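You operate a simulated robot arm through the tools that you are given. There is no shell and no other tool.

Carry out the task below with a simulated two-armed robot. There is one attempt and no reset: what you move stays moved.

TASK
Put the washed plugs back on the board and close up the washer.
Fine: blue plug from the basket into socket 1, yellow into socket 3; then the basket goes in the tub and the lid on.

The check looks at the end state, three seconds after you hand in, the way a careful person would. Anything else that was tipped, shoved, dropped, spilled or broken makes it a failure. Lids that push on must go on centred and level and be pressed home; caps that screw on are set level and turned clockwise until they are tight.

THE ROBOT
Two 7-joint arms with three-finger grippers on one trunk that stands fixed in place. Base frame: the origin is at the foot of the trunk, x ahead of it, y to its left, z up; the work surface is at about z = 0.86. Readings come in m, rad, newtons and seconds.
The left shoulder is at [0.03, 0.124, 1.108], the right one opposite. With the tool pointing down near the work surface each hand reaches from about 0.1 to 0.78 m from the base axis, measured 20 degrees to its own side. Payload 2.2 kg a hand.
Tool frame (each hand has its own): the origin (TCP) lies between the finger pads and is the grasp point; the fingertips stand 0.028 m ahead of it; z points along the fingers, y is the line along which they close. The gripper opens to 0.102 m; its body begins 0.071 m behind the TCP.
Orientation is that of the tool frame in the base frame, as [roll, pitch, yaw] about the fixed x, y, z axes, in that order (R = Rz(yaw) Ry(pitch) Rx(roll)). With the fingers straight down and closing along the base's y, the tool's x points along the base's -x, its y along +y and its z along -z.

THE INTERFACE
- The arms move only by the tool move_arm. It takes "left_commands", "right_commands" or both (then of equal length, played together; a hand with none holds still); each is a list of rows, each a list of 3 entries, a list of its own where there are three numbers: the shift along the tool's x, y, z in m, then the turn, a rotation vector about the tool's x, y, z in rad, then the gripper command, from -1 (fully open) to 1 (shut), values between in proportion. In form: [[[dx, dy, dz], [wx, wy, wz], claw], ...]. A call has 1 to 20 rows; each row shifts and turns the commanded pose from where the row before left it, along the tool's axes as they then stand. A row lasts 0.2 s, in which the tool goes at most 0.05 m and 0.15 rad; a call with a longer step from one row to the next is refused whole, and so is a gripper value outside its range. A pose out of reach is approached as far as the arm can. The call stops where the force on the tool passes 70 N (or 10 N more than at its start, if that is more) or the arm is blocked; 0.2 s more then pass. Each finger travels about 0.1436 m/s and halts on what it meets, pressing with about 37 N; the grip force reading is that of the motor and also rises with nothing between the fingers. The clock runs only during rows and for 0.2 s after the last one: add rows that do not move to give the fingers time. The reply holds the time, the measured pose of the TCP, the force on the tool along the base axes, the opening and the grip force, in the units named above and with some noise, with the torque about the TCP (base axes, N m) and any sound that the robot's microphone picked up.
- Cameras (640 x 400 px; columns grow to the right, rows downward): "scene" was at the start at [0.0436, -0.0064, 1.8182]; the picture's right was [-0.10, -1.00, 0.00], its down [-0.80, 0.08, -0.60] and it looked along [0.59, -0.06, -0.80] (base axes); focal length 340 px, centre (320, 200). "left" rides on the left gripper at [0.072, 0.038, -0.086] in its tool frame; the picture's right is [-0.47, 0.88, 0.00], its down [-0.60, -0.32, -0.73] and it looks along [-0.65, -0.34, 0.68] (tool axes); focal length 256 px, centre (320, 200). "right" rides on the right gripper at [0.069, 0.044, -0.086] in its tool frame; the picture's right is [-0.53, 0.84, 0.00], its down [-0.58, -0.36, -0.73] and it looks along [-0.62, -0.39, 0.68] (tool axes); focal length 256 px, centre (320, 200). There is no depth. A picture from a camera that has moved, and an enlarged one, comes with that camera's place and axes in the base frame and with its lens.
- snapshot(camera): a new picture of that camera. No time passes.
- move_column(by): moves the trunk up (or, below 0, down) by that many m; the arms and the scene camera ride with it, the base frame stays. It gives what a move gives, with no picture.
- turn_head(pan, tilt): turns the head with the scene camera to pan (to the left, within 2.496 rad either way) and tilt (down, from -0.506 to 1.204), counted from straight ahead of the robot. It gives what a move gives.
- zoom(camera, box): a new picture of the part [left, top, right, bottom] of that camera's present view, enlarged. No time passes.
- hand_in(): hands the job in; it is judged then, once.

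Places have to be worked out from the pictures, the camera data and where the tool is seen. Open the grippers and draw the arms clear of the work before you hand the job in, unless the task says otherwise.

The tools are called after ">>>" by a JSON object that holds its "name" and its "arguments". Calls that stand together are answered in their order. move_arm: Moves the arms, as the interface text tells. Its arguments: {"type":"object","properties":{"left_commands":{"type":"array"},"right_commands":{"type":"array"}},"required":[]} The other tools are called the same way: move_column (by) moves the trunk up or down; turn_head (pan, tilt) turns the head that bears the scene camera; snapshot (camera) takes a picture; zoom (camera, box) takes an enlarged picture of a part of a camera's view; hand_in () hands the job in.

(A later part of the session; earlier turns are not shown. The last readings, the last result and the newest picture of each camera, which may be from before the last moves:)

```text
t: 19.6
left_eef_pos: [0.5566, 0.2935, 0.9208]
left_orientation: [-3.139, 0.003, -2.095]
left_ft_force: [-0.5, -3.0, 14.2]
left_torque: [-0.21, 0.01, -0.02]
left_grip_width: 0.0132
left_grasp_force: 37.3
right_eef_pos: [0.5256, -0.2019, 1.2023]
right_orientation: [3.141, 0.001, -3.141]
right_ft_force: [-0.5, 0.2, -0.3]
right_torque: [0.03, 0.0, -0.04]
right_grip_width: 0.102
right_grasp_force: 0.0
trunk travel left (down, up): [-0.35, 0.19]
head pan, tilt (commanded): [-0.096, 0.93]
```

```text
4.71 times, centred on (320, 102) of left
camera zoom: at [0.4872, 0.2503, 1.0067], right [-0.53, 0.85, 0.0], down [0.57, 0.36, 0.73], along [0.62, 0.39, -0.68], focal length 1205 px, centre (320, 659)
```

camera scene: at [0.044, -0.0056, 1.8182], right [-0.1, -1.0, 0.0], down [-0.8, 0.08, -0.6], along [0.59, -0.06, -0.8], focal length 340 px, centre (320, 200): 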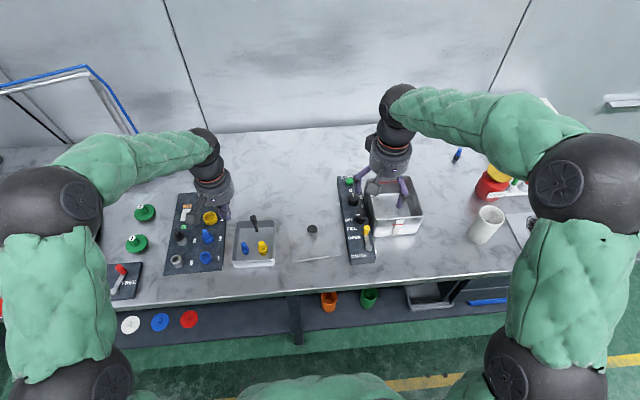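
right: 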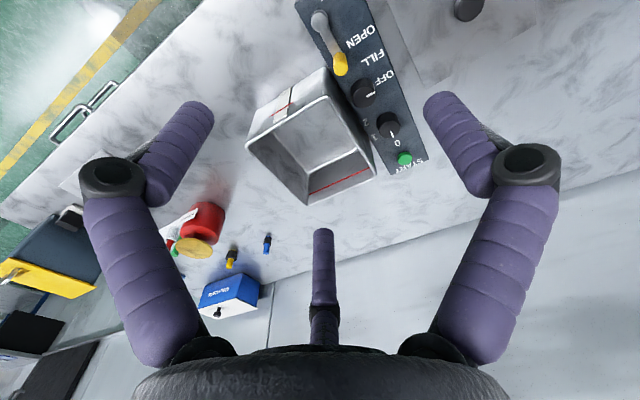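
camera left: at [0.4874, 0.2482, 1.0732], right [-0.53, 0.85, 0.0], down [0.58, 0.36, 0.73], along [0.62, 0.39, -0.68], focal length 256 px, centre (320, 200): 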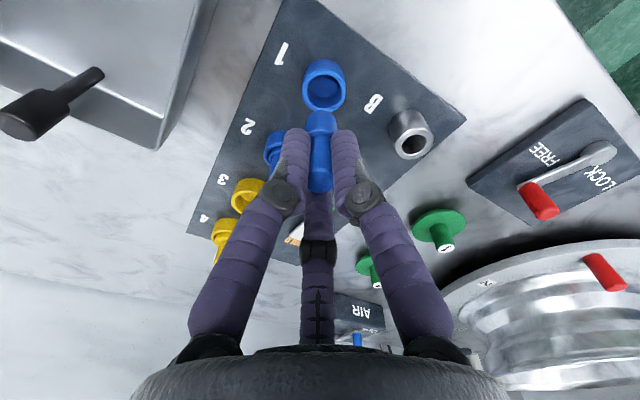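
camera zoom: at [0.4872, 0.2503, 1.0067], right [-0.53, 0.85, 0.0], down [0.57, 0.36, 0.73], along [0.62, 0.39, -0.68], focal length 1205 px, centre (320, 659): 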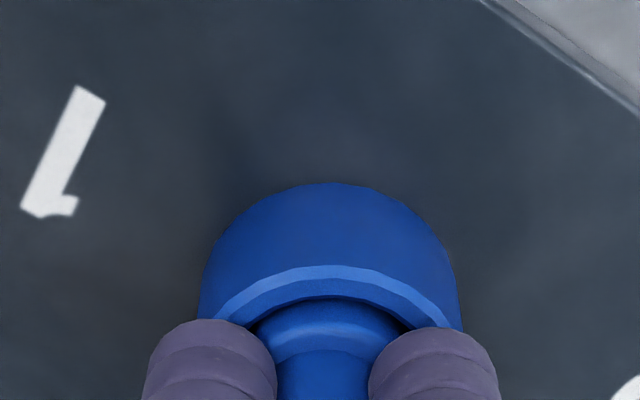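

There is now 14 N of seating contact about 19 mm below the rim-touch height. I ease off 1 mm, open the fingers a little and rise to look at how it sits.

>>> {"name": "move_arm", "arguments": {"left_commands": [[[0, 0, -0.001], [0, 0, 0], 0.8], [[0, 0, 0], [0, 0, 0], 0.5], [[0, 0, 0], [0, 0, 0], 0.4], [[0, 0, -0.02], [0, 0, 0], 0.4], [[0, 0, -0.03], [0, 0, 0], 0.4], [[0, 0, -0.03], [0, 0, 0], 0.4], [[0, 0, 0], [0, 0, 0], 0.4]]}}

>>> {"name": "snapshot", "arguments": {"camera": "left"}}

>>> {"name": "zoom", "arguments": {"camera": "left", "box": [240, 40, 400, 140]}}

```text
t: 21.2
left_eef_pos: [0.5553, 0.2927, 0.9994]
left_orientation: [-3.14, 0.0, -2.096]
left_ft_force: [-0.8, 0.4, 0.2]
left_torque: [0.0, 0.0, 0.03]
left_grip_width: 0.0306
left_grasp_force: 0.1
right_eef_pos: [0.5256, -0.2005, 1.2011]
right_orientation: [3.14, 0.001, -3.141]
right_ft_force: [0.1, 0.8, -0.6]
right_torque: [0.0, 0.0, 0.0]
right_grip_width: 0.102
right_grasp_force: 0.1
trunk travel left (down, up): [-0.35, 0.19]
head pan, tilt (commanded): [-0.096, 0.93]
```

```text
taken
camera left: at [0.4877, 0.2495, 1.0857], right [-0.53, 0.85, 0.0], down [0.58, 0.36, 0.73], along [0.62, 0.39, -0.68], focal length 256 px, centre (320, 200)
```

left: 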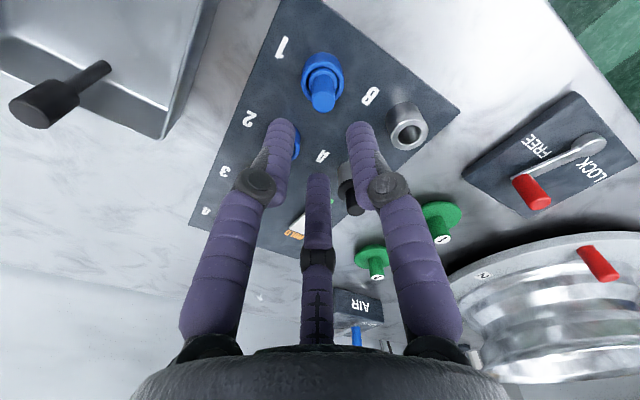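

```text
4.00 times, centred on (320, 90) of left
camera zoom: at [0.4877, 0.2495, 1.0857], right [-0.53, 0.85, 0.0], down [0.58, 0.36, 0.73], along [0.62, 0.39, -0.68], focal length 1024 px, centre (320, 640)
```

zoom: 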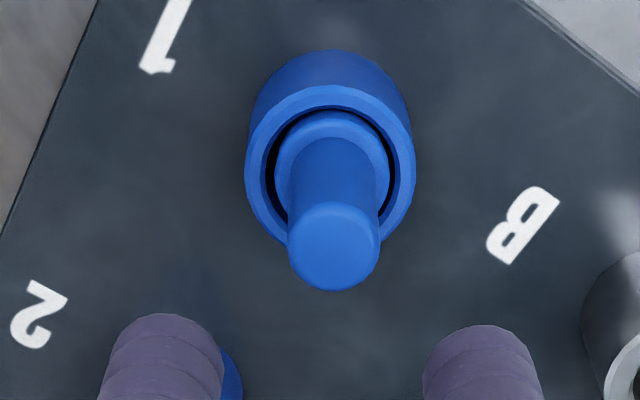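

The blue plug stands upright in socket 1, collar flush with the rim like the one in socket 2. Next I move over the yellow plug in the basket and turn the hand back 60° so no finger points at the basket's right wall.

>>> {"name": "move_arm", "arguments": {"left_commands": [[[0, 0, -0.025], [0, 0, 0], 0.2], [[0.0283, -0.0194, 0], [0, 0, 0], 0.0], [[0.0283, -0.0194, 0], [0, 0, 0], 0.0], [[0.0283, -0.0194, 0], [0, 0, 0], 0.0], [[0.0283, -0.0194, 0], [0, 0, 0], 0.0], [[0.0283, -0.0194, 0], [0, 0, 0], 0.0], [[0, 0, 0], [0, 0, 0.1496], 0.0], [[0, 0, 0], [0, 0, 0.1496], 0.0], [[0, 0, 0], [0, 0, 0.1496], 0.0], [[0, 0, 0], [0, 0, 0.1496], 0.0], [[0, 0, 0], [0, 0, 0.1496], 0.0], [[0, 0, 0], [0, 0, 0.1496], 0.0], [[0, 0, 0], [0, 0, 0.1496], 0.0], [[0, 0, 0], [0, 0, 0], 0.0]]}}

>>> {"name": "snapshot", "arguments": {"camera": "left"}}

>>> {"name": "zoom", "arguments": {"camera": "left", "box": [240, 40, 400, 140]}}

>>> {"name": "zoom", "arguments": {"camera": "scene", "box": [160, 180, 300, 280]}}

```text
t: 24.2
left_eef_pos: [0.5681, 0.123, 1.0239]
left_orientation: [3.141, -0.001, 3.141]
left_ft_force: [1.0, -0.5, 0.0]
left_torque: [-0.02, 0.01, 0.02]
left_grip_width: 0.0507
left_grasp_force: 0.2
right_eef_pos: [0.526, -0.1992, 1.2022]
right_orientation: [-3.141, -0.001, -3.141]
right_ft_force: [0.3, -0.3, -0.1]
right_torque: [-0.01, 0.02, 0.0]
right_grip_width: 0.1022
right_grasp_force: 0.0
trunk travel left (down, up): [-0.35, 0.19]
head pan, tilt (commanded): [-0.096, 0.93]
```

```text
taken
camera left: at [0.4973, 0.1616, 1.111], right [0.47, 0.88, 0.0], down [0.6, -0.32, 0.73], along [0.65, -0.34, -0.68], focal length 256 px, centre (320, 200)
```

left: 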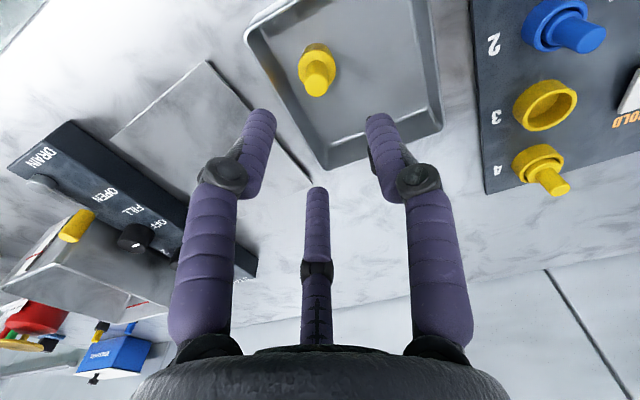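

```text
4.00 times, centred on (320, 90) of left
camera zoom: at [0.4973, 0.1616, 1.111], right [0.47, 0.88, 0.0], down [0.6, -0.32, 0.73], along [0.65, -0.34, -0.68], focal length 1024 px, centre (320, 640)
```

zoom: 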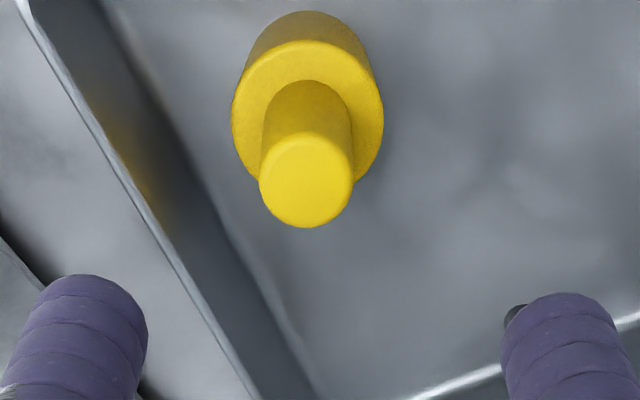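

```text
4.00 times, centred on (230, 230) of scene
camera zoom: at [0.0436, -0.0064, 1.8182], right [-0.1, -1.0, 0.0], down [-0.8, 0.08, -0.6], along [0.59, -0.06, -0.8], focal length 1362 px, centre (680, 80)
```

zoom: 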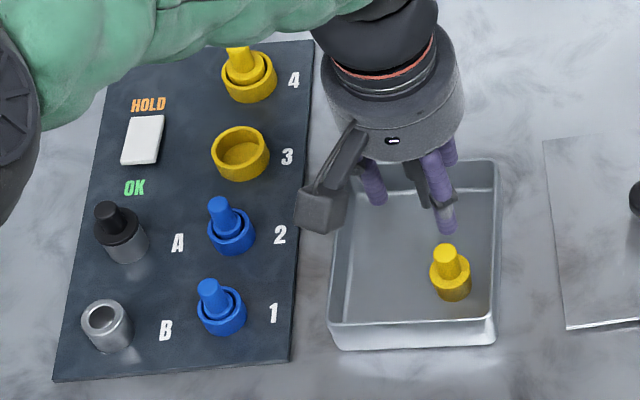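

Yellow plug: about 3 mm toward picture-left from the hand axis, same heights as the blue one (top ≈0.915, collar top ≈0.885). I correct and come down partway, then check.

>>> {"name": "move_arm", "arguments": {"left_commands": [[[0.0014, -0.0026, 0.02], [0, 0, 0], 0.3], [[0, 0, 0.025], [0, 0, 0], 0.3], [[0, 0, 0.02], [0, 0, 0], 0.3], [[0, 0, 0], [0, 0, 0], 0.3]]}}

>>> {"name": "snapshot", "arguments": {"camera": "left"}}

>>> {"name": "zoom", "arguments": {"camera": "left", "box": [240, 60, 400, 160]}}

```text
t: 25.2
left_eef_pos: [0.5679, 0.1192, 0.9598]
left_orientation: [3.14, -0.001, -3.141]
left_ft_force: [-0.3, 0.0, 0.3]
left_torque: [0.01, 0.02, -0.03]
left_grip_width: 0.0357
left_grasp_force: 0.0
right_eef_pos: [0.5259, -0.1996, 1.2018]
right_orientation: [-3.141, 0.001, -3.141]
right_ft_force: [-0.4, 0.4, -0.4]
right_torque: [0.01, -0.02, 0.02]
right_grip_width: 0.102
right_grasp_force: 0.0
trunk travel left (down, up): [-0.35, 0.19]
head pan, tilt (commanded): [-0.096, 0.93]
```

```text
taken
camera left: at [0.4965, 0.1576, 1.0457], right [0.47, 0.89, 0.0], down [0.6, -0.32, 0.73], along [0.65, -0.34, -0.68], focal length 256 px, centre (320, 200)
```

left: 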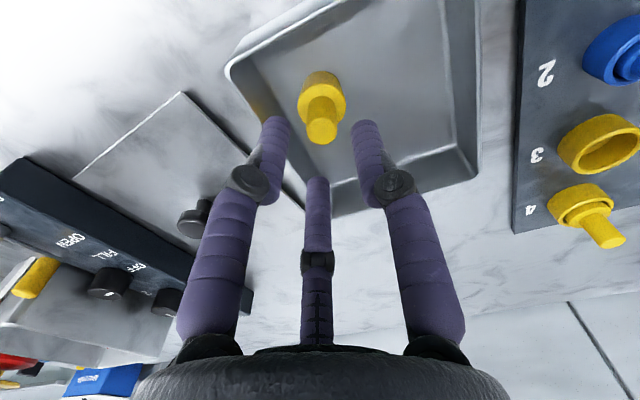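

```text
4.00 times, centred on (320, 110) of left
camera zoom: at [0.4965, 0.1576, 1.0457], right [0.47, 0.89, 0.0], down [0.6, -0.32, 0.73], along [0.65, -0.34, -0.68], focal length 1024 px, centre (320, 560)
```

zoom: 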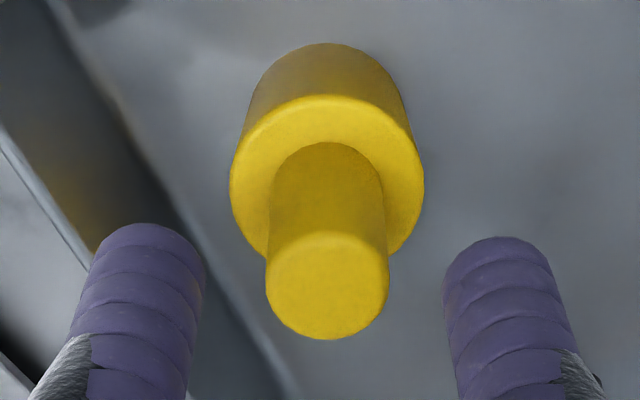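

The yellow stem is centred within about half a millimetre. I descend the remaining 42 mm and close.

>>> {"name": "move_arm", "arguments": {"left_commands": [[[-0.0002, 0.0004, 0.014], [0, 0, 0], 0.3], [[0, 0, 0.014], [0, 0, 0], 0.3], [[0, 0, 0.0135], [0, 0, 0], 0.3], [[0, 0, 0], [0, 0, 0], 0.3], [[0, 0, 0], [0, 0, 0], 0.6], [[0, 0, 0], [0, 0, 0], 1], [[0, 0, 0], [0, 0, 0], 1], [[0, 0, 0], [0, 0, 0], 1]]}}

>>> {"name": "snapshot", "arguments": {"camera": "left"}}

```text
t: 27.0
left_eef_pos: [0.5666, 0.119, 0.9174]
left_orientation: [3.142, 0.0, 3.14]
left_ft_force: [-0.9, -0.8, 0.1]
left_torque: [-0.03, -0.01, -0.01]
left_grip_width: 0.0165
left_grasp_force: 36.5
right_eef_pos: [0.5257, -0.201, 1.2024]
right_orientation: [3.142, 0.0, 3.141]
right_ft_force: [-0.5, -0.4, 0.3]
right_torque: [-0.02, -0.02, 0.01]
right_grip_width: 0.1022
right_grasp_force: 0.0
trunk travel left (down, up): [-0.35, 0.19]
head pan, tilt (commanded): [-0.096, 0.93]
```

```text
taken
camera left: at [0.496, 0.1578, 1.0041], right [0.47, 0.88, 0.0], down [0.6, -0.32, 0.73], along [0.65, -0.34, -0.68], focal length 256 px, centre (320, 200)
```

left: 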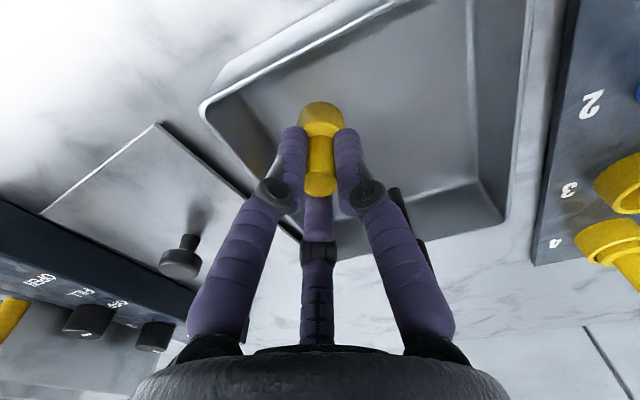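

Yellow is gripped (16.5 mm, 36 N). I lift straight up 0.10 m and look toward the board.

>>> {"name": "move_arm", "arguments": {"left_commands": [[[0, 0, -0.015], [0, 0, 0], 1], [[0, 0, -0.03], [0, 0, 0], 1], [[0, 0, -0.03], [0, 0, 0], 1], [[0, 0, -0.03], [0, 0, 0], 1], [[0, 0, 0], [0, 0, 0], 1]]}}

>>> {"name": "snapshot", "arguments": {"camera": "left"}}

>>> {"name": "zoom", "arguments": {"camera": "scene", "box": [170, 170, 270, 280]}}

>>> {"name": "zoom", "arguments": {"camera": "left", "box": [430, 60, 640, 190]}}

```text
t: 28.2
left_eef_pos: [0.5668, 0.1188, 1.0202]
left_orientation: [-3.14, -0.001, 3.14]
left_ft_force: [-0.2, 0.1, -1.0]
left_torque: [0.0, 0.0, -0.02]
left_grip_width: 0.0164
left_grasp_force: 36.9
right_eef_pos: [0.5261, -0.1986, 1.2012]
right_orientation: [-3.142, 0.0, 3.14]
right_ft_force: [0.2, -1.0, -0.2]
right_torque: [-0.01, -0.01, 0.0]
right_grip_width: 0.1019
right_grasp_force: 0.0
trunk travel left (down, up): [-0.35, 0.19]
head pan, tilt (commanded): [-0.096, 0.93]
```

```text
taken
camera left: at [0.496, 0.1583, 1.1079], right [0.47, 0.88, 0.0], down [0.6, -0.32, 0.73], along [0.65, -0.34, -0.68], focal length 256 px, centre (320, 200)
```

left: 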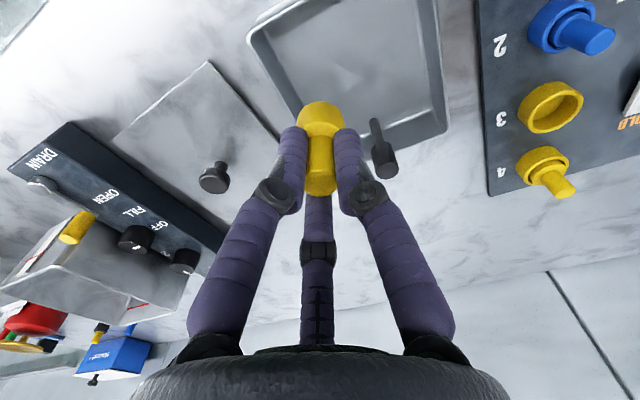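

```text
3.64 times, centred on (220, 225) of scene
camera zoom: at [0.0444, -0.0064, 1.8182], right [-0.1, -1.0, 0.0], down [-0.8, 0.08, -0.6], along [0.59, -0.06, -0.8], focal length 1238 px, centre (684, 109)
```

zoom: 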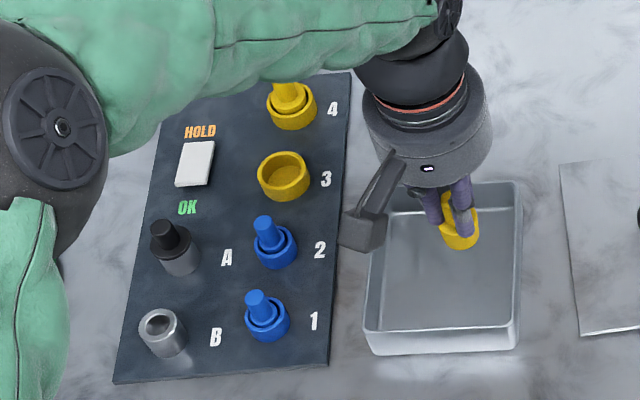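

```text
3.05 times, centred on (535, 125) of left
camera zoom: at [0.496, 0.1583, 1.1079], right [0.47, 0.88, 0.0], down [0.6, -0.32, 0.73], along [0.65, -0.34, -0.68], focal length 780 px, centre (-335, 429)
```

zoom: 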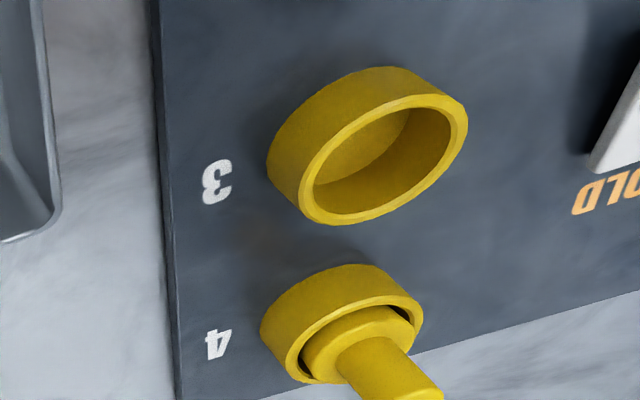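

Yellow plug is held upright. I enlarge socket 3 in the scene picture for a precise rim centre (the scene camera was right within 1.5 mm for socket 1 using rim height 0.887).

>>> {"name": "zoom", "arguments": {"camera": "scene", "box": [190, 195, 230, 225]}}

>>> {"name": "zoom", "arguments": {"camera": "scene", "box": [180, 210, 240, 265]}}

```text
13.33 times, centred on (210, 210) of scene
camera zoom: at [0.0444, -0.0064, 1.8182], right [-0.1, -1.0, 0.0], down [-0.8, 0.08, -0.6], along [0.59, -0.06, -0.8], focal length 4540 px, centre (1787, 67)
```

zoom: 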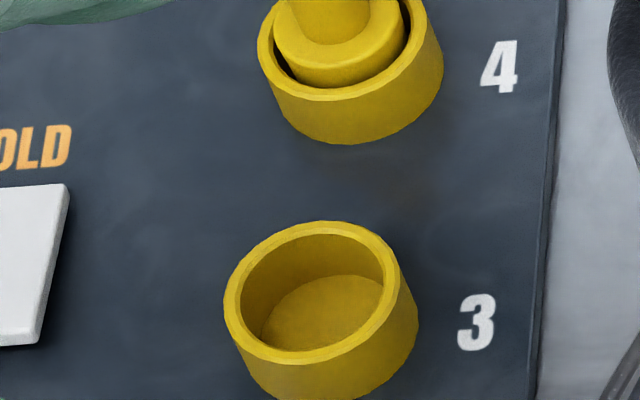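

```text
7.27 times, centred on (210, 238) of scene
camera zoom: at [0.0444, -0.0064, 1.8182], right [-0.1, -1.0, 0.0], down [-0.8, 0.08, -0.6], along [0.59, -0.06, -0.8], focal length 2476 px, centre (1120, -73)
```

zoom: 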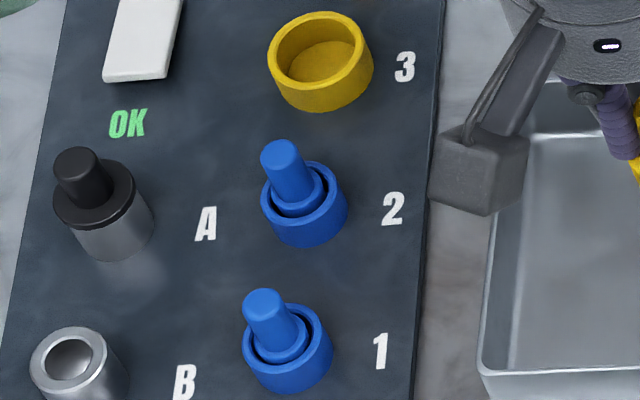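

Socket 3 comes out at about (0.700, 0.2955). I carry the yellow plug over it, lower to about 2 cm above the rim, and look.

>>> {"name": "move_arm", "arguments": {"left_commands": [[[-0.0266, 0.0353, 0], [0, 0, 0], 1], [[-0.0266, 0.0353, 0], [0, 0, 0], 1], [[-0.0266, 0.0353, 0], [0, 0, 0], 1], [[-0.0266, 0.0353, 0], [0, 0, 0], 1], [[-0.0266, 0.0353, 0], [0, 0, 0], 1], [[0, 0, 0], [0, 0, 0], 1], [[0, 0, 0.02], [0, 0, 0], 1], [[0, 0, 0.02], [0, 0, 0], 1], [[0, 0, 0.015], [0, 0, 0], 1], [[0, 0, 0], [0, 0, 0], 1]]}}

>>> {"name": "snapshot", "arguments": {"camera": "left"}}

>>> {"name": "zoom", "arguments": {"camera": "left", "box": [250, 60, 390, 150]}}

>>> {"name": "zoom", "arguments": {"camera": "scene", "box": [170, 170, 270, 280]}}

```text
t: 30.4
left_eef_pos: [0.7002, 0.2974, 0.9674]
left_orientation: [-3.141, 0.001, 3.141]
left_ft_force: [-0.3, -0.1, 0.2]
left_torque: [0.01, -0.02, -0.02]
left_grip_width: 0.0161
left_grasp_force: 37.1
right_eef_pos: [0.5249, -0.2004, 1.2023]
right_orientation: [3.141, 0.0, -3.141]
right_ft_force: [0.7, -0.4, 1.2]
right_torque: [-0.03, -0.02, -0.01]
right_grip_width: 0.1021
right_grasp_force: 0.1
trunk travel left (down, up): [-0.35, 0.19]
head pan, tilt (commanded): [-0.096, 0.93]
```

```text
taken
camera left: at [0.6297, 0.3367, 1.0543], right [0.47, 0.89, 0.0], down [0.6, -0.32, 0.73], along [0.65, -0.34, -0.68], focal length 256 px, centre (320, 200)
```

left: 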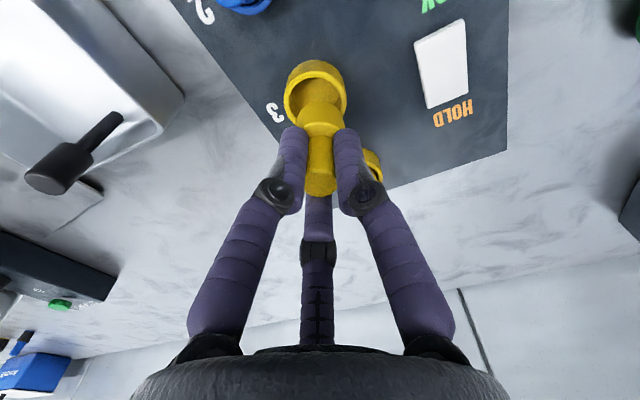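

```text
4.44 times, centred on (320, 105) of left
camera zoom: at [0.6297, 0.3367, 1.0543], right [0.47, 0.89, 0.0], down [0.6, -0.32, 0.73], along [0.65, -0.34, -0.68], focal length 1138 px, centre (320, 622)
```

zoom: 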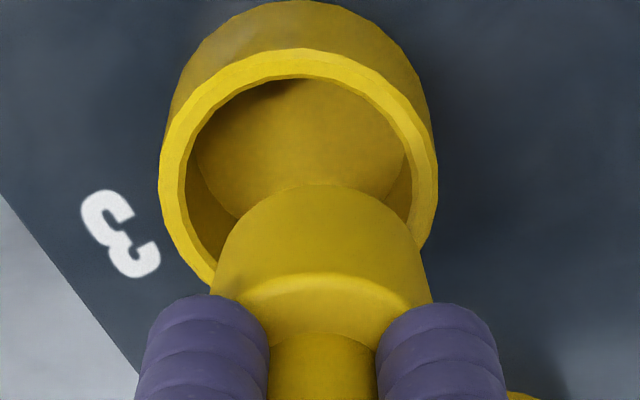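

```text
3.64 times, centred on (220, 225) of scene
camera zoom: at [0.0435, -0.0064, 1.8183], right [-0.1, -1.0, 0.0], down [-0.8, 0.08, -0.6], along [0.59, -0.06, -0.8], focal length 1238 px, centre (684, 109)
```

zoom: 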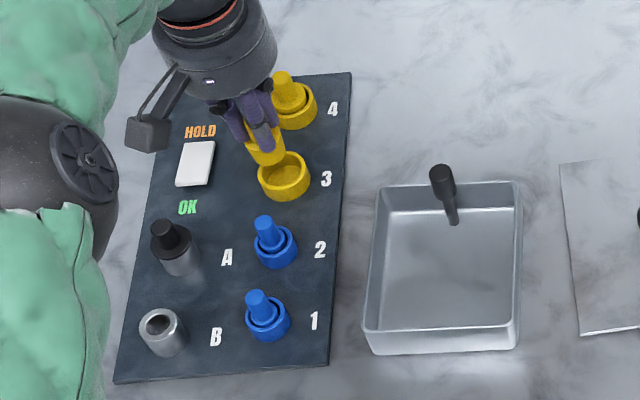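

Socket 3 lies about 3.5 mm toward picture-left of the plug. I shift by that and lower to about 4 mm above the rim, then check.

>>> {"name": "move_arm", "arguments": {"left_commands": [[[0.0014, -0.0032, 0], [0, 0, 0], 1], [[0, 0, 0.011], [0, 0, 0], 1], [[0, 0, 0.01], [0, 0, 0], 1], [[0, 0, 0], [0, 0, 0], 1], [[0, 0, 0], [0, 0, 0], 1]]}}

>>> {"name": "zoom", "arguments": {"camera": "left", "box": [250, 60, 390, 150]}}

```text
t: 31.6
left_eef_pos: [0.699, 0.2921, 0.9463]
left_orientation: [-3.141, 0.001, 3.141]
left_ft_force: [-0.2, 0.8, -0.2]
left_torque: [-0.02, 0.01, 0.0]
left_grip_width: 0.0159
left_grasp_force: 36.3
right_eef_pos: [0.5255, -0.2001, 1.2013]
right_orientation: [-3.141, -0.001, 3.141]
right_ft_force: [-0.5, -0.3, -0.2]
right_torque: [0.03, 0.05, 0.01]
right_grip_width: 0.102
right_grasp_force: 0.0
trunk travel left (down, up): [-0.35, 0.19]
head pan, tilt (commanded): [-0.096, 0.93]
```

```text
4.44 times, centred on (320, 105) of left
camera zoom: at [0.6279, 0.3316, 1.0339], right [0.47, 0.89, 0.0], down [0.6, -0.32, 0.73], along [0.65, -0.34, -0.68], focal length 1138 px, centre (320, 622)
```

zoom: 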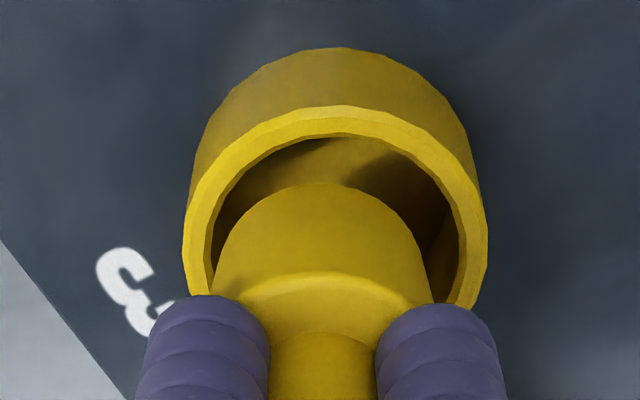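

Slight overshoot: socket now 1.8 mm to picture-right; depth direction is good to half a millimetre. I correct, settle, and lower 4 mm.

>>> {"name": "move_arm", "arguments": {"left_commands": [[[-0.0004, 0.0017, 0], [0, 0, 0], 1], [[0, 0, 0], [0, 0, 0], 1], [[0, 0, 0.002], [0, 0, 0], 1], [[0, 0, 0.002], [0, 0, 0], 1], [[0, 0, 0], [0, 0, 0], 1]]}}

>>> {"name": "zoom", "arguments": {"camera": "left", "box": [250, 60, 390, 150]}}

```text
t: 32.8
left_eef_pos: [0.6979, 0.295, 0.9431]
left_orientation: [3.141, -0.001, 3.139]
left_ft_force: [0.5, -1.0, 0.6]
left_torque: [0.01, 0.01, 0.02]
left_grip_width: 0.0159
left_grasp_force: 36.8
right_eef_pos: [0.5256, -0.2013, 1.2019]
right_orientation: [3.141, -0.001, 3.141]
right_ft_force: [0.2, 0.2, 0.7]
right_torque: [0.04, 0.0, 0.03]
right_grip_width: 0.1018
right_grasp_force: 0.1
trunk travel left (down, up): [-0.35, 0.19]
head pan, tilt (commanded): [-0.096, 0.93]
```

```text
4.44 times, centred on (320, 105) of left
camera zoom: at [0.6281, 0.3336, 1.0295], right [0.47, 0.88, 0.0], down [0.6, -0.32, 0.73], along [0.65, -0.34, -0.68], focal length 1138 px, centre (320, 622)
```

zoom: 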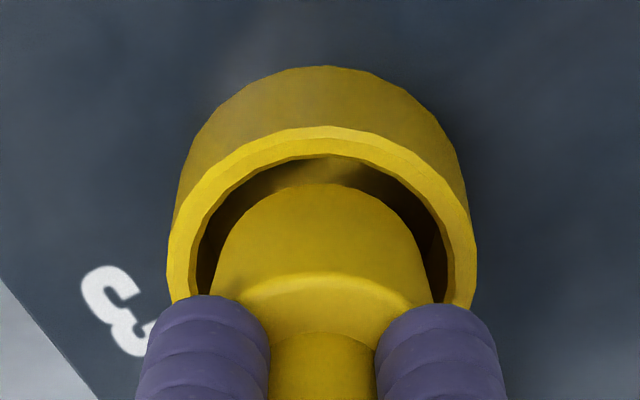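

Now centred left-right with gap on the near side. I descend 6 mm in 2 mm steps, watching force.

>>> {"name": "move_arm", "arguments": {"left_commands": [[[0, 0, 0.002], [0, 0, 0], 1], [[0, 0, 0.002], [0, 0, 0], 1], [[0, 0, 0.002], [0, 0, 0], 1], [[0, 0, 0], [0, 0, 0], 1]]}}

>>> {"name": "zoom", "arguments": {"camera": "left", "box": [250, 60, 390, 150]}}

```text
t: 33.8
left_eef_pos: [0.6981, 0.2946, 0.9376]
left_orientation: [3.141, 0.0, -3.141]
left_ft_force: [-0.5, 0.7, -1.3]
left_torque: [0.0, 0.03, 0.03]
left_grip_width: 0.0157
left_grasp_force: 37.0
right_eef_pos: [0.5259, -0.2009, 1.202]
right_orientation: [3.141, 0.001, -3.141]
right_ft_force: [0.9, -0.4, -0.3]
right_torque: [-0.01, 0.01, 0.01]
right_grip_width: 0.102
right_grasp_force: 0.2
trunk travel left (down, up): [-0.35, 0.19]
head pan, tilt (commanded): [-0.096, 0.93]
```

```text
4.44 times, centred on (320, 105) of left
camera zoom: at [0.628, 0.3332, 1.0241], right [0.47, 0.89, 0.0], down [0.6, -0.32, 0.73], along [0.65, -0.34, -0.68], focal length 1138 px, centre (320, 622)
```

zoom: 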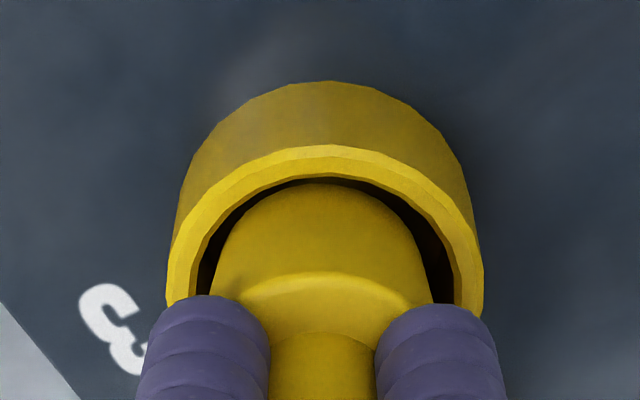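

No force and the foot is dropping inside the ring. I continue 12 mm down in 2 mm steps.

>>> {"name": "move_arm", "arguments": {"left_commands": [[[0, 0, 0.002], [0, 0, 0], 1], [[0, 0, 0.002], [0, 0, 0], 1], [[0, 0, 0.002], [0, 0, 0], 1], [[0, 0, 0.002], [0, 0, 0], 1], [[0, 0, 0.002], [0, 0, 0], 1], [[0, 0, 0.002], [0, 0, 0], 1], [[0, 0, 0], [0, 0, 0], 1]]}}

>>> {"name": "zoom", "arguments": {"camera": "left", "box": [250, 60, 390, 150]}}

```text
t: 35.4
left_eef_pos: [0.6974, 0.295, 0.9256]
left_orientation: [3.141, -0.001, 3.14]
left_ft_force: [-0.3, 0.0, -0.1]
left_torque: [0.01, 0.0, 0.06]
left_grip_width: 0.0156
left_grasp_force: 36.7
right_eef_pos: [0.5258, -0.2002, 1.2024]
right_orientation: [-3.141, 0.0, 3.14]
right_ft_force: [0.6, -0.2, 0.2]
right_torque: [-0.01, 0.01, 0.0]
right_grip_width: 0.102
right_grasp_force: 0.0
trunk travel left (down, up): [-0.35, 0.19]
head pan, tilt (commanded): [-0.096, 0.93]
```

```text
4.44 times, centred on (320, 105) of left
camera zoom: at [0.6274, 0.3335, 1.0122], right [0.47, 0.89, 0.0], down [0.6, -0.32, 0.73], along [0.65, -0.34, -0.68], focal length 1138 px, centre (320, 622)
```

zoom: 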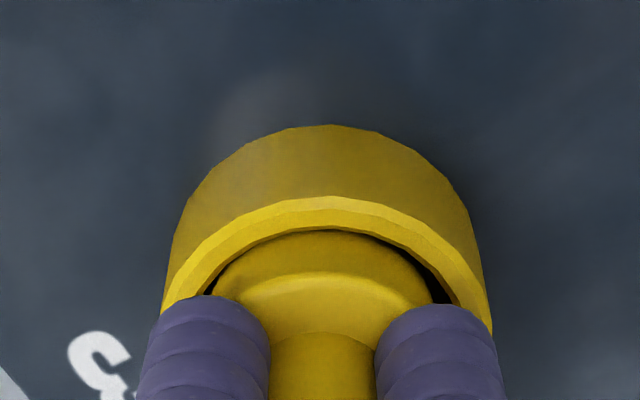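

The yellow plug is well inside the ring, still free. I take the last few millimetres in 1 mm steps until it seats.

>>> {"name": "move_arm", "arguments": {"left_commands": [[[0, 0, 0.001], [0, 0, 0], 1], [[0, 0, 0.001], [0, 0, 0], 1], [[0, 0, 0.001], [0, 0, 0], 1], [[0, 0, 0.001], [0, 0, 0], 1], [[0, 0, 0.001], [0, 0, 0], 1], [[0, 0, 0], [0, 0, 0], 1]]}}

>>> {"name": "zoom", "arguments": {"camera": "left", "box": [250, 60, 390, 150]}}

```text
t: 36.8
left_eef_pos: [0.6987, 0.2942, 0.9208]
left_orientation: [-3.141, 0.002, -3.141]
left_ft_force: [-0.7, 0.7, 5.5]
left_torque: [-0.04, 0.06, -0.02]
left_grip_width: 0.0157
left_grasp_force: 37.5
right_eef_pos: [0.525, -0.2003, 1.2013]
right_orientation: [3.141, 0.001, -3.141]
right_ft_force: [0.4, -0.9, 0.0]
right_torque: [0.01, 0.0, -0.03]
right_grip_width: 0.1021
right_grasp_force: 0.1
trunk travel left (down, up): [-0.35, 0.19]
head pan, tilt (commanded): [-0.096, 0.93]
```

```text
4.44 times, centred on (320, 105) of left
camera zoom: at [0.6278, 0.3334, 1.0078], right [0.47, 0.89, 0.0], down [0.6, -0.32, 0.73], along [0.65, -0.34, -0.68], focal length 1138 px, centre (320, 622)
```

zoom: 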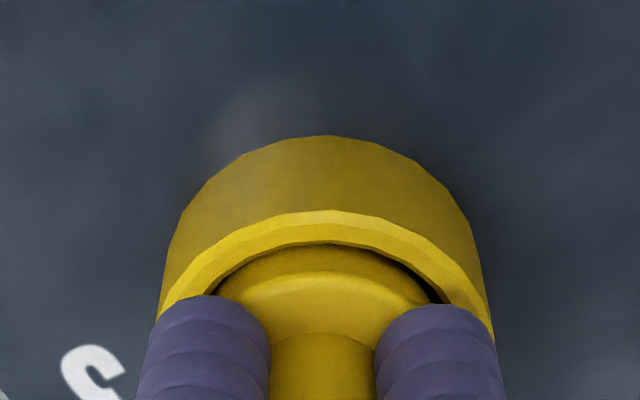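

It has touched the socket floor at the same height as the blue plug did. I open the fingers a little and rise straight up.

>>> {"name": "move_arm", "arguments": {"left_commands": [[[0, 0, 0], [0, 0, 0], 0.8], [[0, 0, 0], [0, 0, 0], 0.5], [[0, 0, 0], [0, 0, 0], 0.35], [[0, 0, -0.02], [0, 0, 0], 0.35], [[0, 0, -0.03], [0, 0, 0], 0.35], [[0, 0, -0.04], [0, 0, 0], 0.35], [[0, 0, -0.04], [0, 0, 0], 0.35], [[0, 0, 0], [0, 0, 0], 0.35]]}}

>>> {"name": "snapshot", "arguments": {"camera": "left"}}

>>> {"name": "zoom", "arguments": {"camera": "left", "box": [220, 20, 460, 170]}}

>>> {"name": "zoom", "arguments": {"camera": "scene", "box": [170, 170, 270, 280]}}

```text
t: 38.6
left_eef_pos: [0.699, 0.2961, 1.0509]
left_orientation: [-3.141, -0.001, 3.141]
left_ft_force: [0.5, 0.6, -0.7]
left_torque: [-0.02, 0.02, -0.01]
left_grip_width: 0.0331
left_grasp_force: 0.1
right_eef_pos: [0.5254, -0.1999, 1.2012]
right_orientation: [3.141, -0.001, -3.141]
right_ft_force: [-0.2, 0.0, -0.1]
right_torque: [-0.02, 0.0, 0.01]
right_grip_width: 0.1017
right_grasp_force: 0.1
trunk travel left (down, up): [-0.35, 0.19]
head pan, tilt (commanded): [-0.096, 0.93]
```

```text
taken
camera left: at [0.6286, 0.3347, 1.1365], right [0.47, 0.88, 0.0], down [0.6, -0.32, 0.73], along [0.65, -0.34, -0.68], focal length 256 px, centre (320, 200)
```

left: 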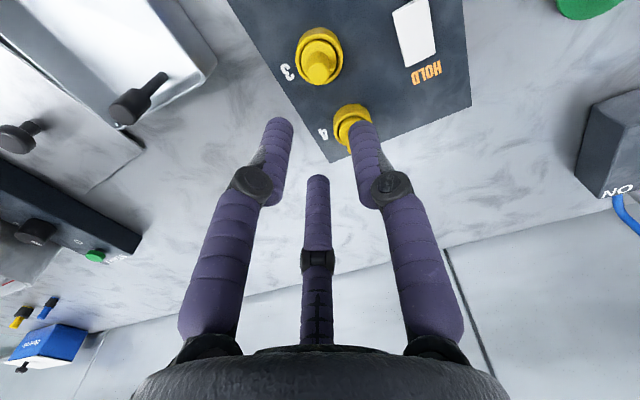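

```text
2.67 times, centred on (340, 95) of left
camera zoom: at [0.6286, 0.3347, 1.1365], right [0.47, 0.88, 0.0], down [0.6, -0.32, 0.73], along [0.65, -0.34, -0.68], focal length 683 px, centre (267, 480)
```

zoom: 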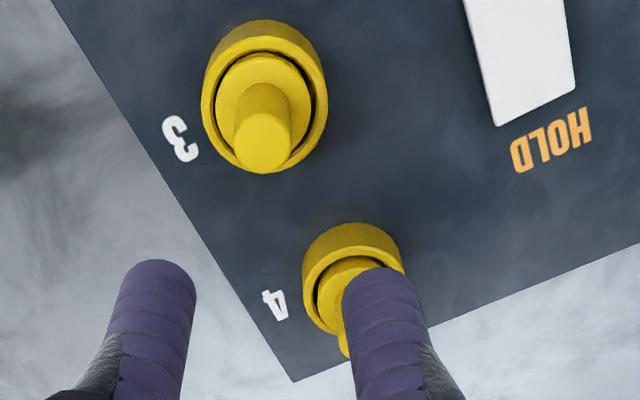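

```text
3.64 times, centred on (220, 225) of scene
camera zoom: at [0.0444, -0.0061, 1.8182], right [-0.1, -1.0, 0.0], down [-0.8, 0.08, -0.6], along [0.59, -0.06, -0.8], focal length 1238 px, centre (684, 109)
```

zoom: 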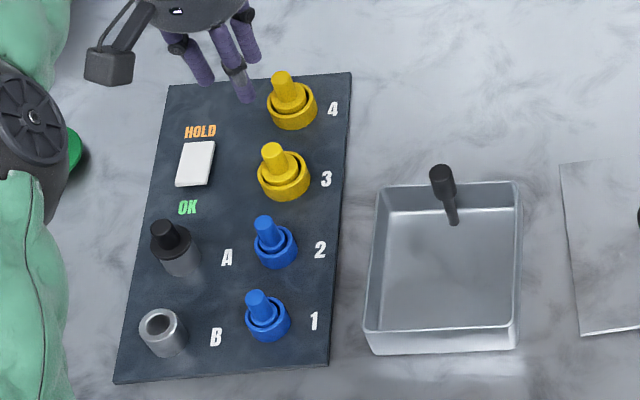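

Both plugs are seated and match their neighbours. I retract the left hand up and to the left, and move the right hand back so the scene camera gets a clear look at the tub and lid.

>>> {"name": "move_arm", "arguments": {"left_commands": [[[0.02, 0.01, -0.04], [0, 0, 0], 0.0], [[0.03, 0.01, -0.035], [0, 0, 0], -0.3], [[0.03, 0.01, -0.035], [0, 0, 0], -0.5], [[0.03, 0.02, -0.03], [0, 0, 0], -0.5], [[0.03, 0.02, -0.03], [0, 0, 0], -0.5], [[0.03, 0.02, 0], [0, 0, 0], -0.5]], "right_commands": [[[0.03, 0.0, 0], [0, 0, 0], -1], [[0.03, 0.0, 0], [0, 0, 0], -1], [[0.03, 0.0, 0], [0, 0, 0], -1], [[0.03, 0, 0], [0, 0, 0], -1], [[0.03, 0, 0], [0, 0, 0], -1], [[0, 0, 0], [0, 0, 0], -1]]}}

>>> {"name": "snapshot", "arguments": {"camera": "scene"}}

>>> {"name": "snapshot", "arguments": {"camera": "right"}}

```text
t: 40.0
left_eef_pos: [0.5322, 0.3845, 1.2176]
left_orientation: [-3.141, -0.001, 3.139]
left_ft_force: [0.1, -0.1, -1.1]
left_torque: [-0.02, 0.04, 0.0]
left_grip_width: 0.0763
left_grasp_force: 0.1
right_eef_pos: [0.3743, -0.1997, 1.2026]
right_orientation: [-3.141, -0.001, 3.141]
right_ft_force: [-0.2, -0.5, -0.1]
right_torque: [0.01, -0.02, -0.01]
right_grip_width: 0.1021
right_grasp_force: 0.1
trunk travel left (down, up): [-0.35, 0.19]
head pan, tilt (commanded): [-0.096, 0.93]
```

```text
taken
camera scene: at [0.0435, -0.0053, 1.8182], right [-0.1, -1.0, 0.0], down [-0.8, 0.08, -0.6], along [0.59, -0.06, -0.8], focal length 340 px, centre (320, 200)
```

scene: 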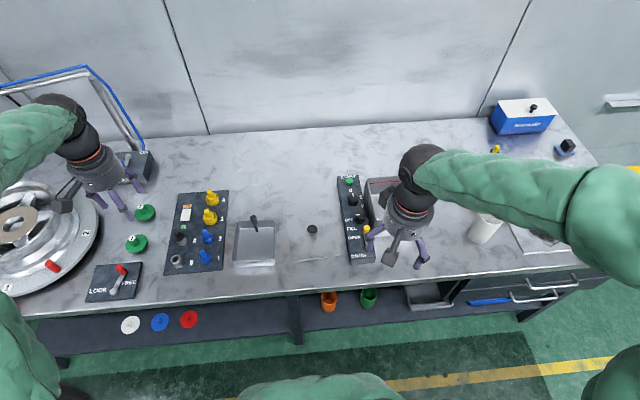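

```text
taken
camera right: at [0.3056, -0.1558, 1.2872], right [0.54, 0.84, 0.0], down [0.58, -0.36, 0.73], along [0.62, -0.39, -0.68], focal length 256 px, centre (320, 200)
```

right: 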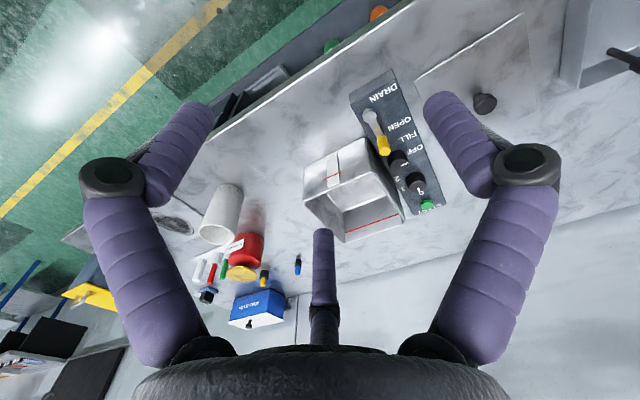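

The right arm still hides the tub. I swing the right hand out to the right, high up, to clear the view.

>>> {"name": "move_arm", "arguments": {"right_commands": [[[0, -0.045, 0], [0, 0, 0], -1], [[0, -0.045, 0], [0, 0, 0], -1], [[0, -0.045, 0], [0, 0, 0], -1], [[0, -0.045, 0], [0, 0, 0], -1], [[0, -0.045, 0], [0, 0, 0], -1], [[0, 0, 0], [0, 0, 0], -1]]}}

>>> {"name": "snapshot", "arguments": {"camera": "scene"}}

>>> {"name": "zoom", "arguments": {"camera": "scene", "box": [280, 150, 440, 280]}}

>>> {"name": "zoom", "arguments": {"camera": "scene", "box": [220, 200, 320, 280]}}

```text
t: 41.4
left_eef_pos: [0.5313, 0.3838, 1.2194]
left_orientation: [-3.14, 0.0, 3.141]
left_ft_force: [-0.6, -0.5, 0.4]
left_torque: [0.01, 0.02, 0.04]
left_grip_width: 0.0766
left_grasp_force: 0.1
right_eef_pos: [0.3753, -0.4215, 1.2015]
right_orientation: [-3.142, 0.001, -3.142]
right_ft_force: [-0.5, 0.1, 0.6]
right_torque: [-0.04, 0.01, 0.01]
right_grip_width: 0.1021
right_grasp_force: 0.2
trunk travel left (down, up): [-0.35, 0.19]
head pan, tilt (commanded): [-0.096, 0.93]
```

```text
taken
camera scene: at [0.0431, -0.0053, 1.8183], right [-0.1, -1.0, 0.0], down [-0.8, 0.08, -0.6], along [0.59, -0.06, -0.8], focal length 340 px, centre (320, 200)
```

scene: 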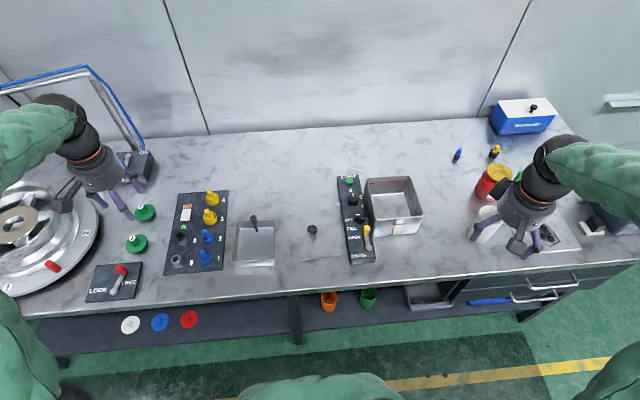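

```text
3.08 times, centred on (360, 215) of scene
camera zoom: at [0.0431, -0.0053, 1.8183], right [-0.1, -1.0, 0.0], down [-0.8, 0.08, -0.6], along [0.59, -0.06, -0.8], focal length 1048 px, centre (197, 154)
```

zoom: 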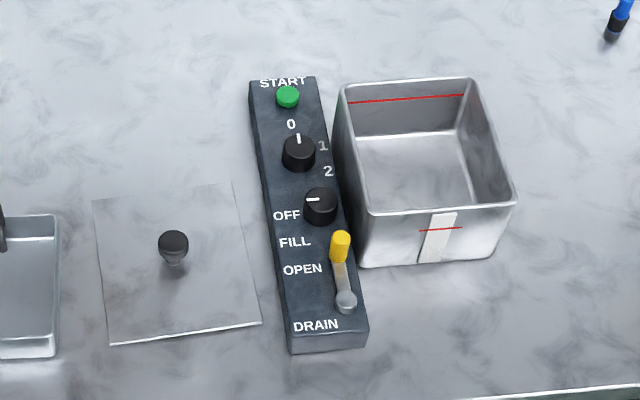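

```text
5.00 times, centred on (270, 240) of scene
camera zoom: at [0.0431, -0.0053, 1.8183], right [-0.1, -1.0, 0.0], down [-0.8, 0.08, -0.6], along [0.59, -0.06, -0.8], focal length 1703 px, centre (570, 0)
```

zoom: 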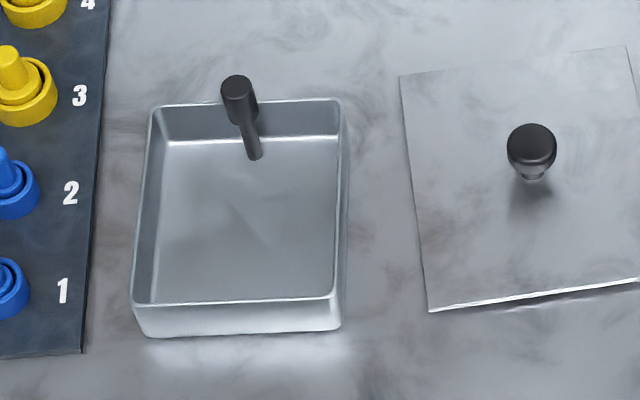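

The tub is empty, rim at about z 0.964, x 0.589–0.750, y −0.372…−0.228. The basket handle's grip is at about (0.642, 0.142), z 0.91–0.95, so in the tub it would stand near (0.717, −0.30), close to the right arm's reach limit. I test the reach there with the empty hand above the tub.

>>> {"name": "move_arm", "arguments": {"right_commands": [[[-0.04, 0.014, 0], [0, 0, 0], -0.5], [[-0.04, 0.014, 0], [0, 0, 0], -0.5], [[-0.04, 0.014, 0], [0, 0, 0], -0.5], [[-0.04, 0.014, 0], [0, 0, 0], -0.5], [[-0.04, 0.014, 0], [0, 0, 0], -0.5], [[-0.04, 0.014, 0], [0, 0, 0], -0.5], [[-0.04, 0.014, 0.01], [0, 0, 0], -0.5], [[-0.04, 0.014, 0.03], [0, 0, 0], -0.5], [[-0.022, 0.01, 0.04], [0, 0, 0], -0.5], [[0, 0, 0.04], [0, 0, 0], -0.5], [[0, 0, 0.04], [0, 0, 0], -0.5], [[0, 0, 0], [0, 0, 0], -0.5]]}}

>>> {"name": "snapshot", "arguments": {"camera": "right"}}

>>> {"name": "snapshot", "arguments": {"camera": "scene"}}

```text
refused: row 8 steps farther than a row can; nothing moved
```

```text
taken
camera right: at [0.3057, -0.3787, 1.2865], right [0.53, 0.85, 0.0], down [0.58, -0.36, 0.73], along [0.62, -0.39, -0.68], focal length 256 px, centre (320, 200)
```

right: 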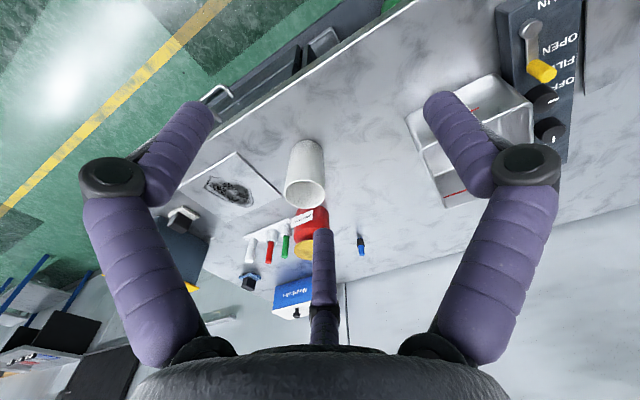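

```text
taken
camera scene: at [0.0431, -0.0053, 1.8183], right [-0.1, -1.0, 0.0], down [-0.8, 0.08, -0.6], along [0.59, -0.06, -0.8], focal length 340 px, centre (320, 200)
```

scene: 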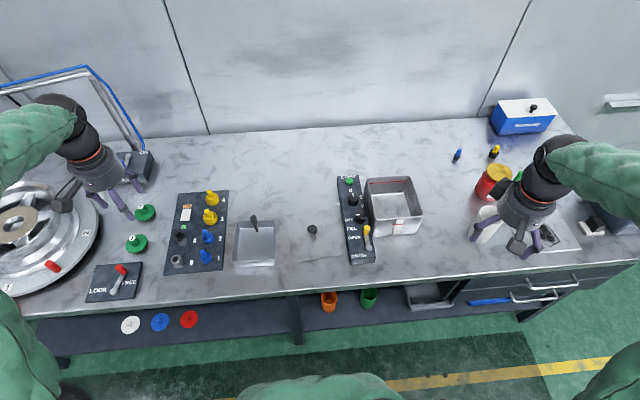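

One row was too long; I send the same path in smaller steps.

>>> {"name": "move_arm", "arguments": {"right_commands": [[[-0.04, 0.014, 0], [0, 0, 0], -0.5], [[-0.04, 0.014, 0], [0, 0, 0], -0.5], [[-0.04, 0.014, 0], [0, 0, 0], -0.5], [[-0.04, 0.014, 0], [0, 0, 0], -0.5], [[-0.04, 0.014, 0], [0, 0, 0], -0.5], [[-0.04, 0.014, 0], [0, 0, 0], -0.5], [[-0.04, 0.014, 0.01], [0, 0, 0], -0.5], [[-0.04, 0.014, 0.02], [0, 0, 0], -0.5], [[-0.022, 0.01, 0.03], [0, 0, 0], -0.5], [[0, 0, 0.04], [0, 0, 0], -0.5], [[0, 0, 0.04], [0, 0, 0], -0.5], [[0, 0, 0], [0, 0, 0], -0.5]]}}

>>> {"name": "snapshot", "arguments": {"camera": "right"}}

>>> {"name": "snapshot", "arguments": {"camera": "scene"}}

```text
t: 44.0
left_eef_pos: [0.5318, 0.3834, 1.2187]
left_orientation: [3.141, 0.0, -3.14]
left_ft_force: [0.6, -1.0, -0.5]
left_torque: [-0.02, 0.01, -0.03]
left_grip_width: 0.0765
left_grasp_force: 0.1
right_eef_pos: [0.7183, -0.3017, 1.0602]
right_orientation: [3.141, 0.0, -3.14]
right_ft_force: [0.3, 0.0, 0.4]
right_torque: [-0.01, 0.05, -0.01]
right_grip_width: 0.0762
right_grasp_force: 0.0
trunk travel left (down, up): [-0.35, 0.19]
head pan, tilt (commanded): [-0.096, 0.93]
```

```text
taken
camera right: at [0.649, -0.259, 1.1462], right [0.53, 0.84, 0.0], down [0.58, -0.36, 0.73], along [0.62, -0.39, -0.68], focal length 256 px, centre (320, 200)
```

right: 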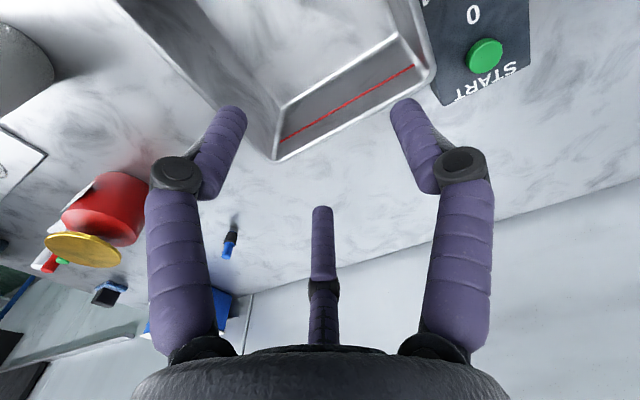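

```text
taken
camera scene: at [0.0428, -0.0062, 1.8183], right [-0.1, -1.0, 0.0], down [-0.8, 0.08, -0.6], along [0.59, -0.06, -0.8], focal length 340 px, centre (320, 200)
```

scene: 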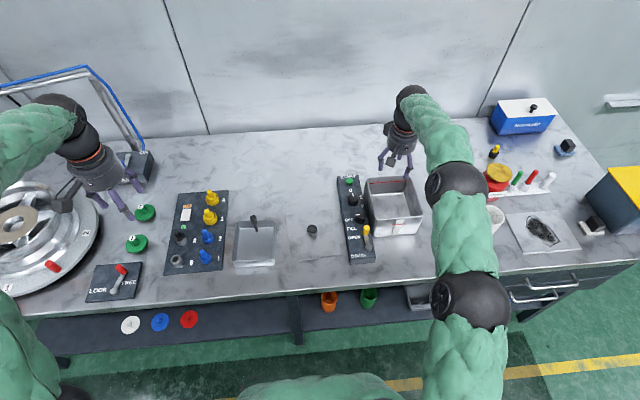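

The right arm reaches (0.718, −0.302) at z 1.06. I test lower, to z≈1.0 (still above the tub rim), to be sure the reach holds.

>>> {"name": "move_arm", "arguments": {"right_commands": [[[0, 0, 0.03], [0, 0, 0], 0.0], [[0, 0, 0.025], [0, 0, 0], 0.0], [[0, 0, 0], [0, 0, 0], 0.0]]}}

>>> {"name": "snapshot", "arguments": {"camera": "right"}}

```text
t: 44.8
left_eef_pos: [0.5307, 0.3836, 1.219]
left_orientation: [-3.14, 0.0, 3.141]
left_ft_force: [-0.1, -0.5, 0.5]
left_torque: [0.03, 0.01, -0.02]
left_grip_width: 0.0765
left_grasp_force: 0.0
right_eef_pos: [0.7175, -0.3015, 1.0066]
right_orientation: [-3.141, 0.001, 3.141]
right_ft_force: [-0.5, 0.2, -0.1]
right_torque: [-0.04, 0.01, 0.03]
right_grip_width: 0.0509
right_grasp_force: 0.1
trunk travel left (down, up): [-0.35, 0.19]
head pan, tilt (commanded): [-0.096, 0.93]
```

```text
taken
camera right: at [0.6488, -0.2591, 1.0914], right [0.53, 0.84, 0.0], down [0.58, -0.36, 0.73], along [0.62, -0.39, -0.68], focal length 256 px, centre (320, 200)
```

right: 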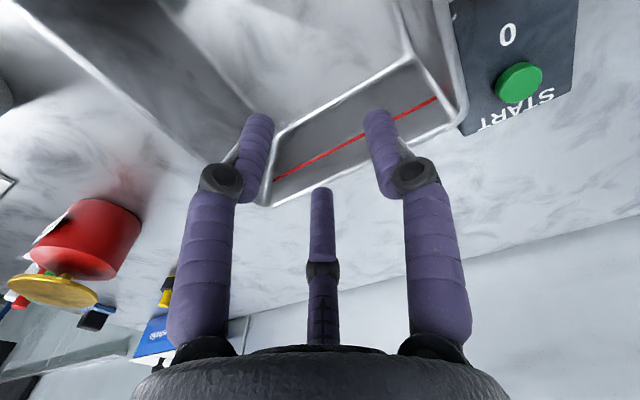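

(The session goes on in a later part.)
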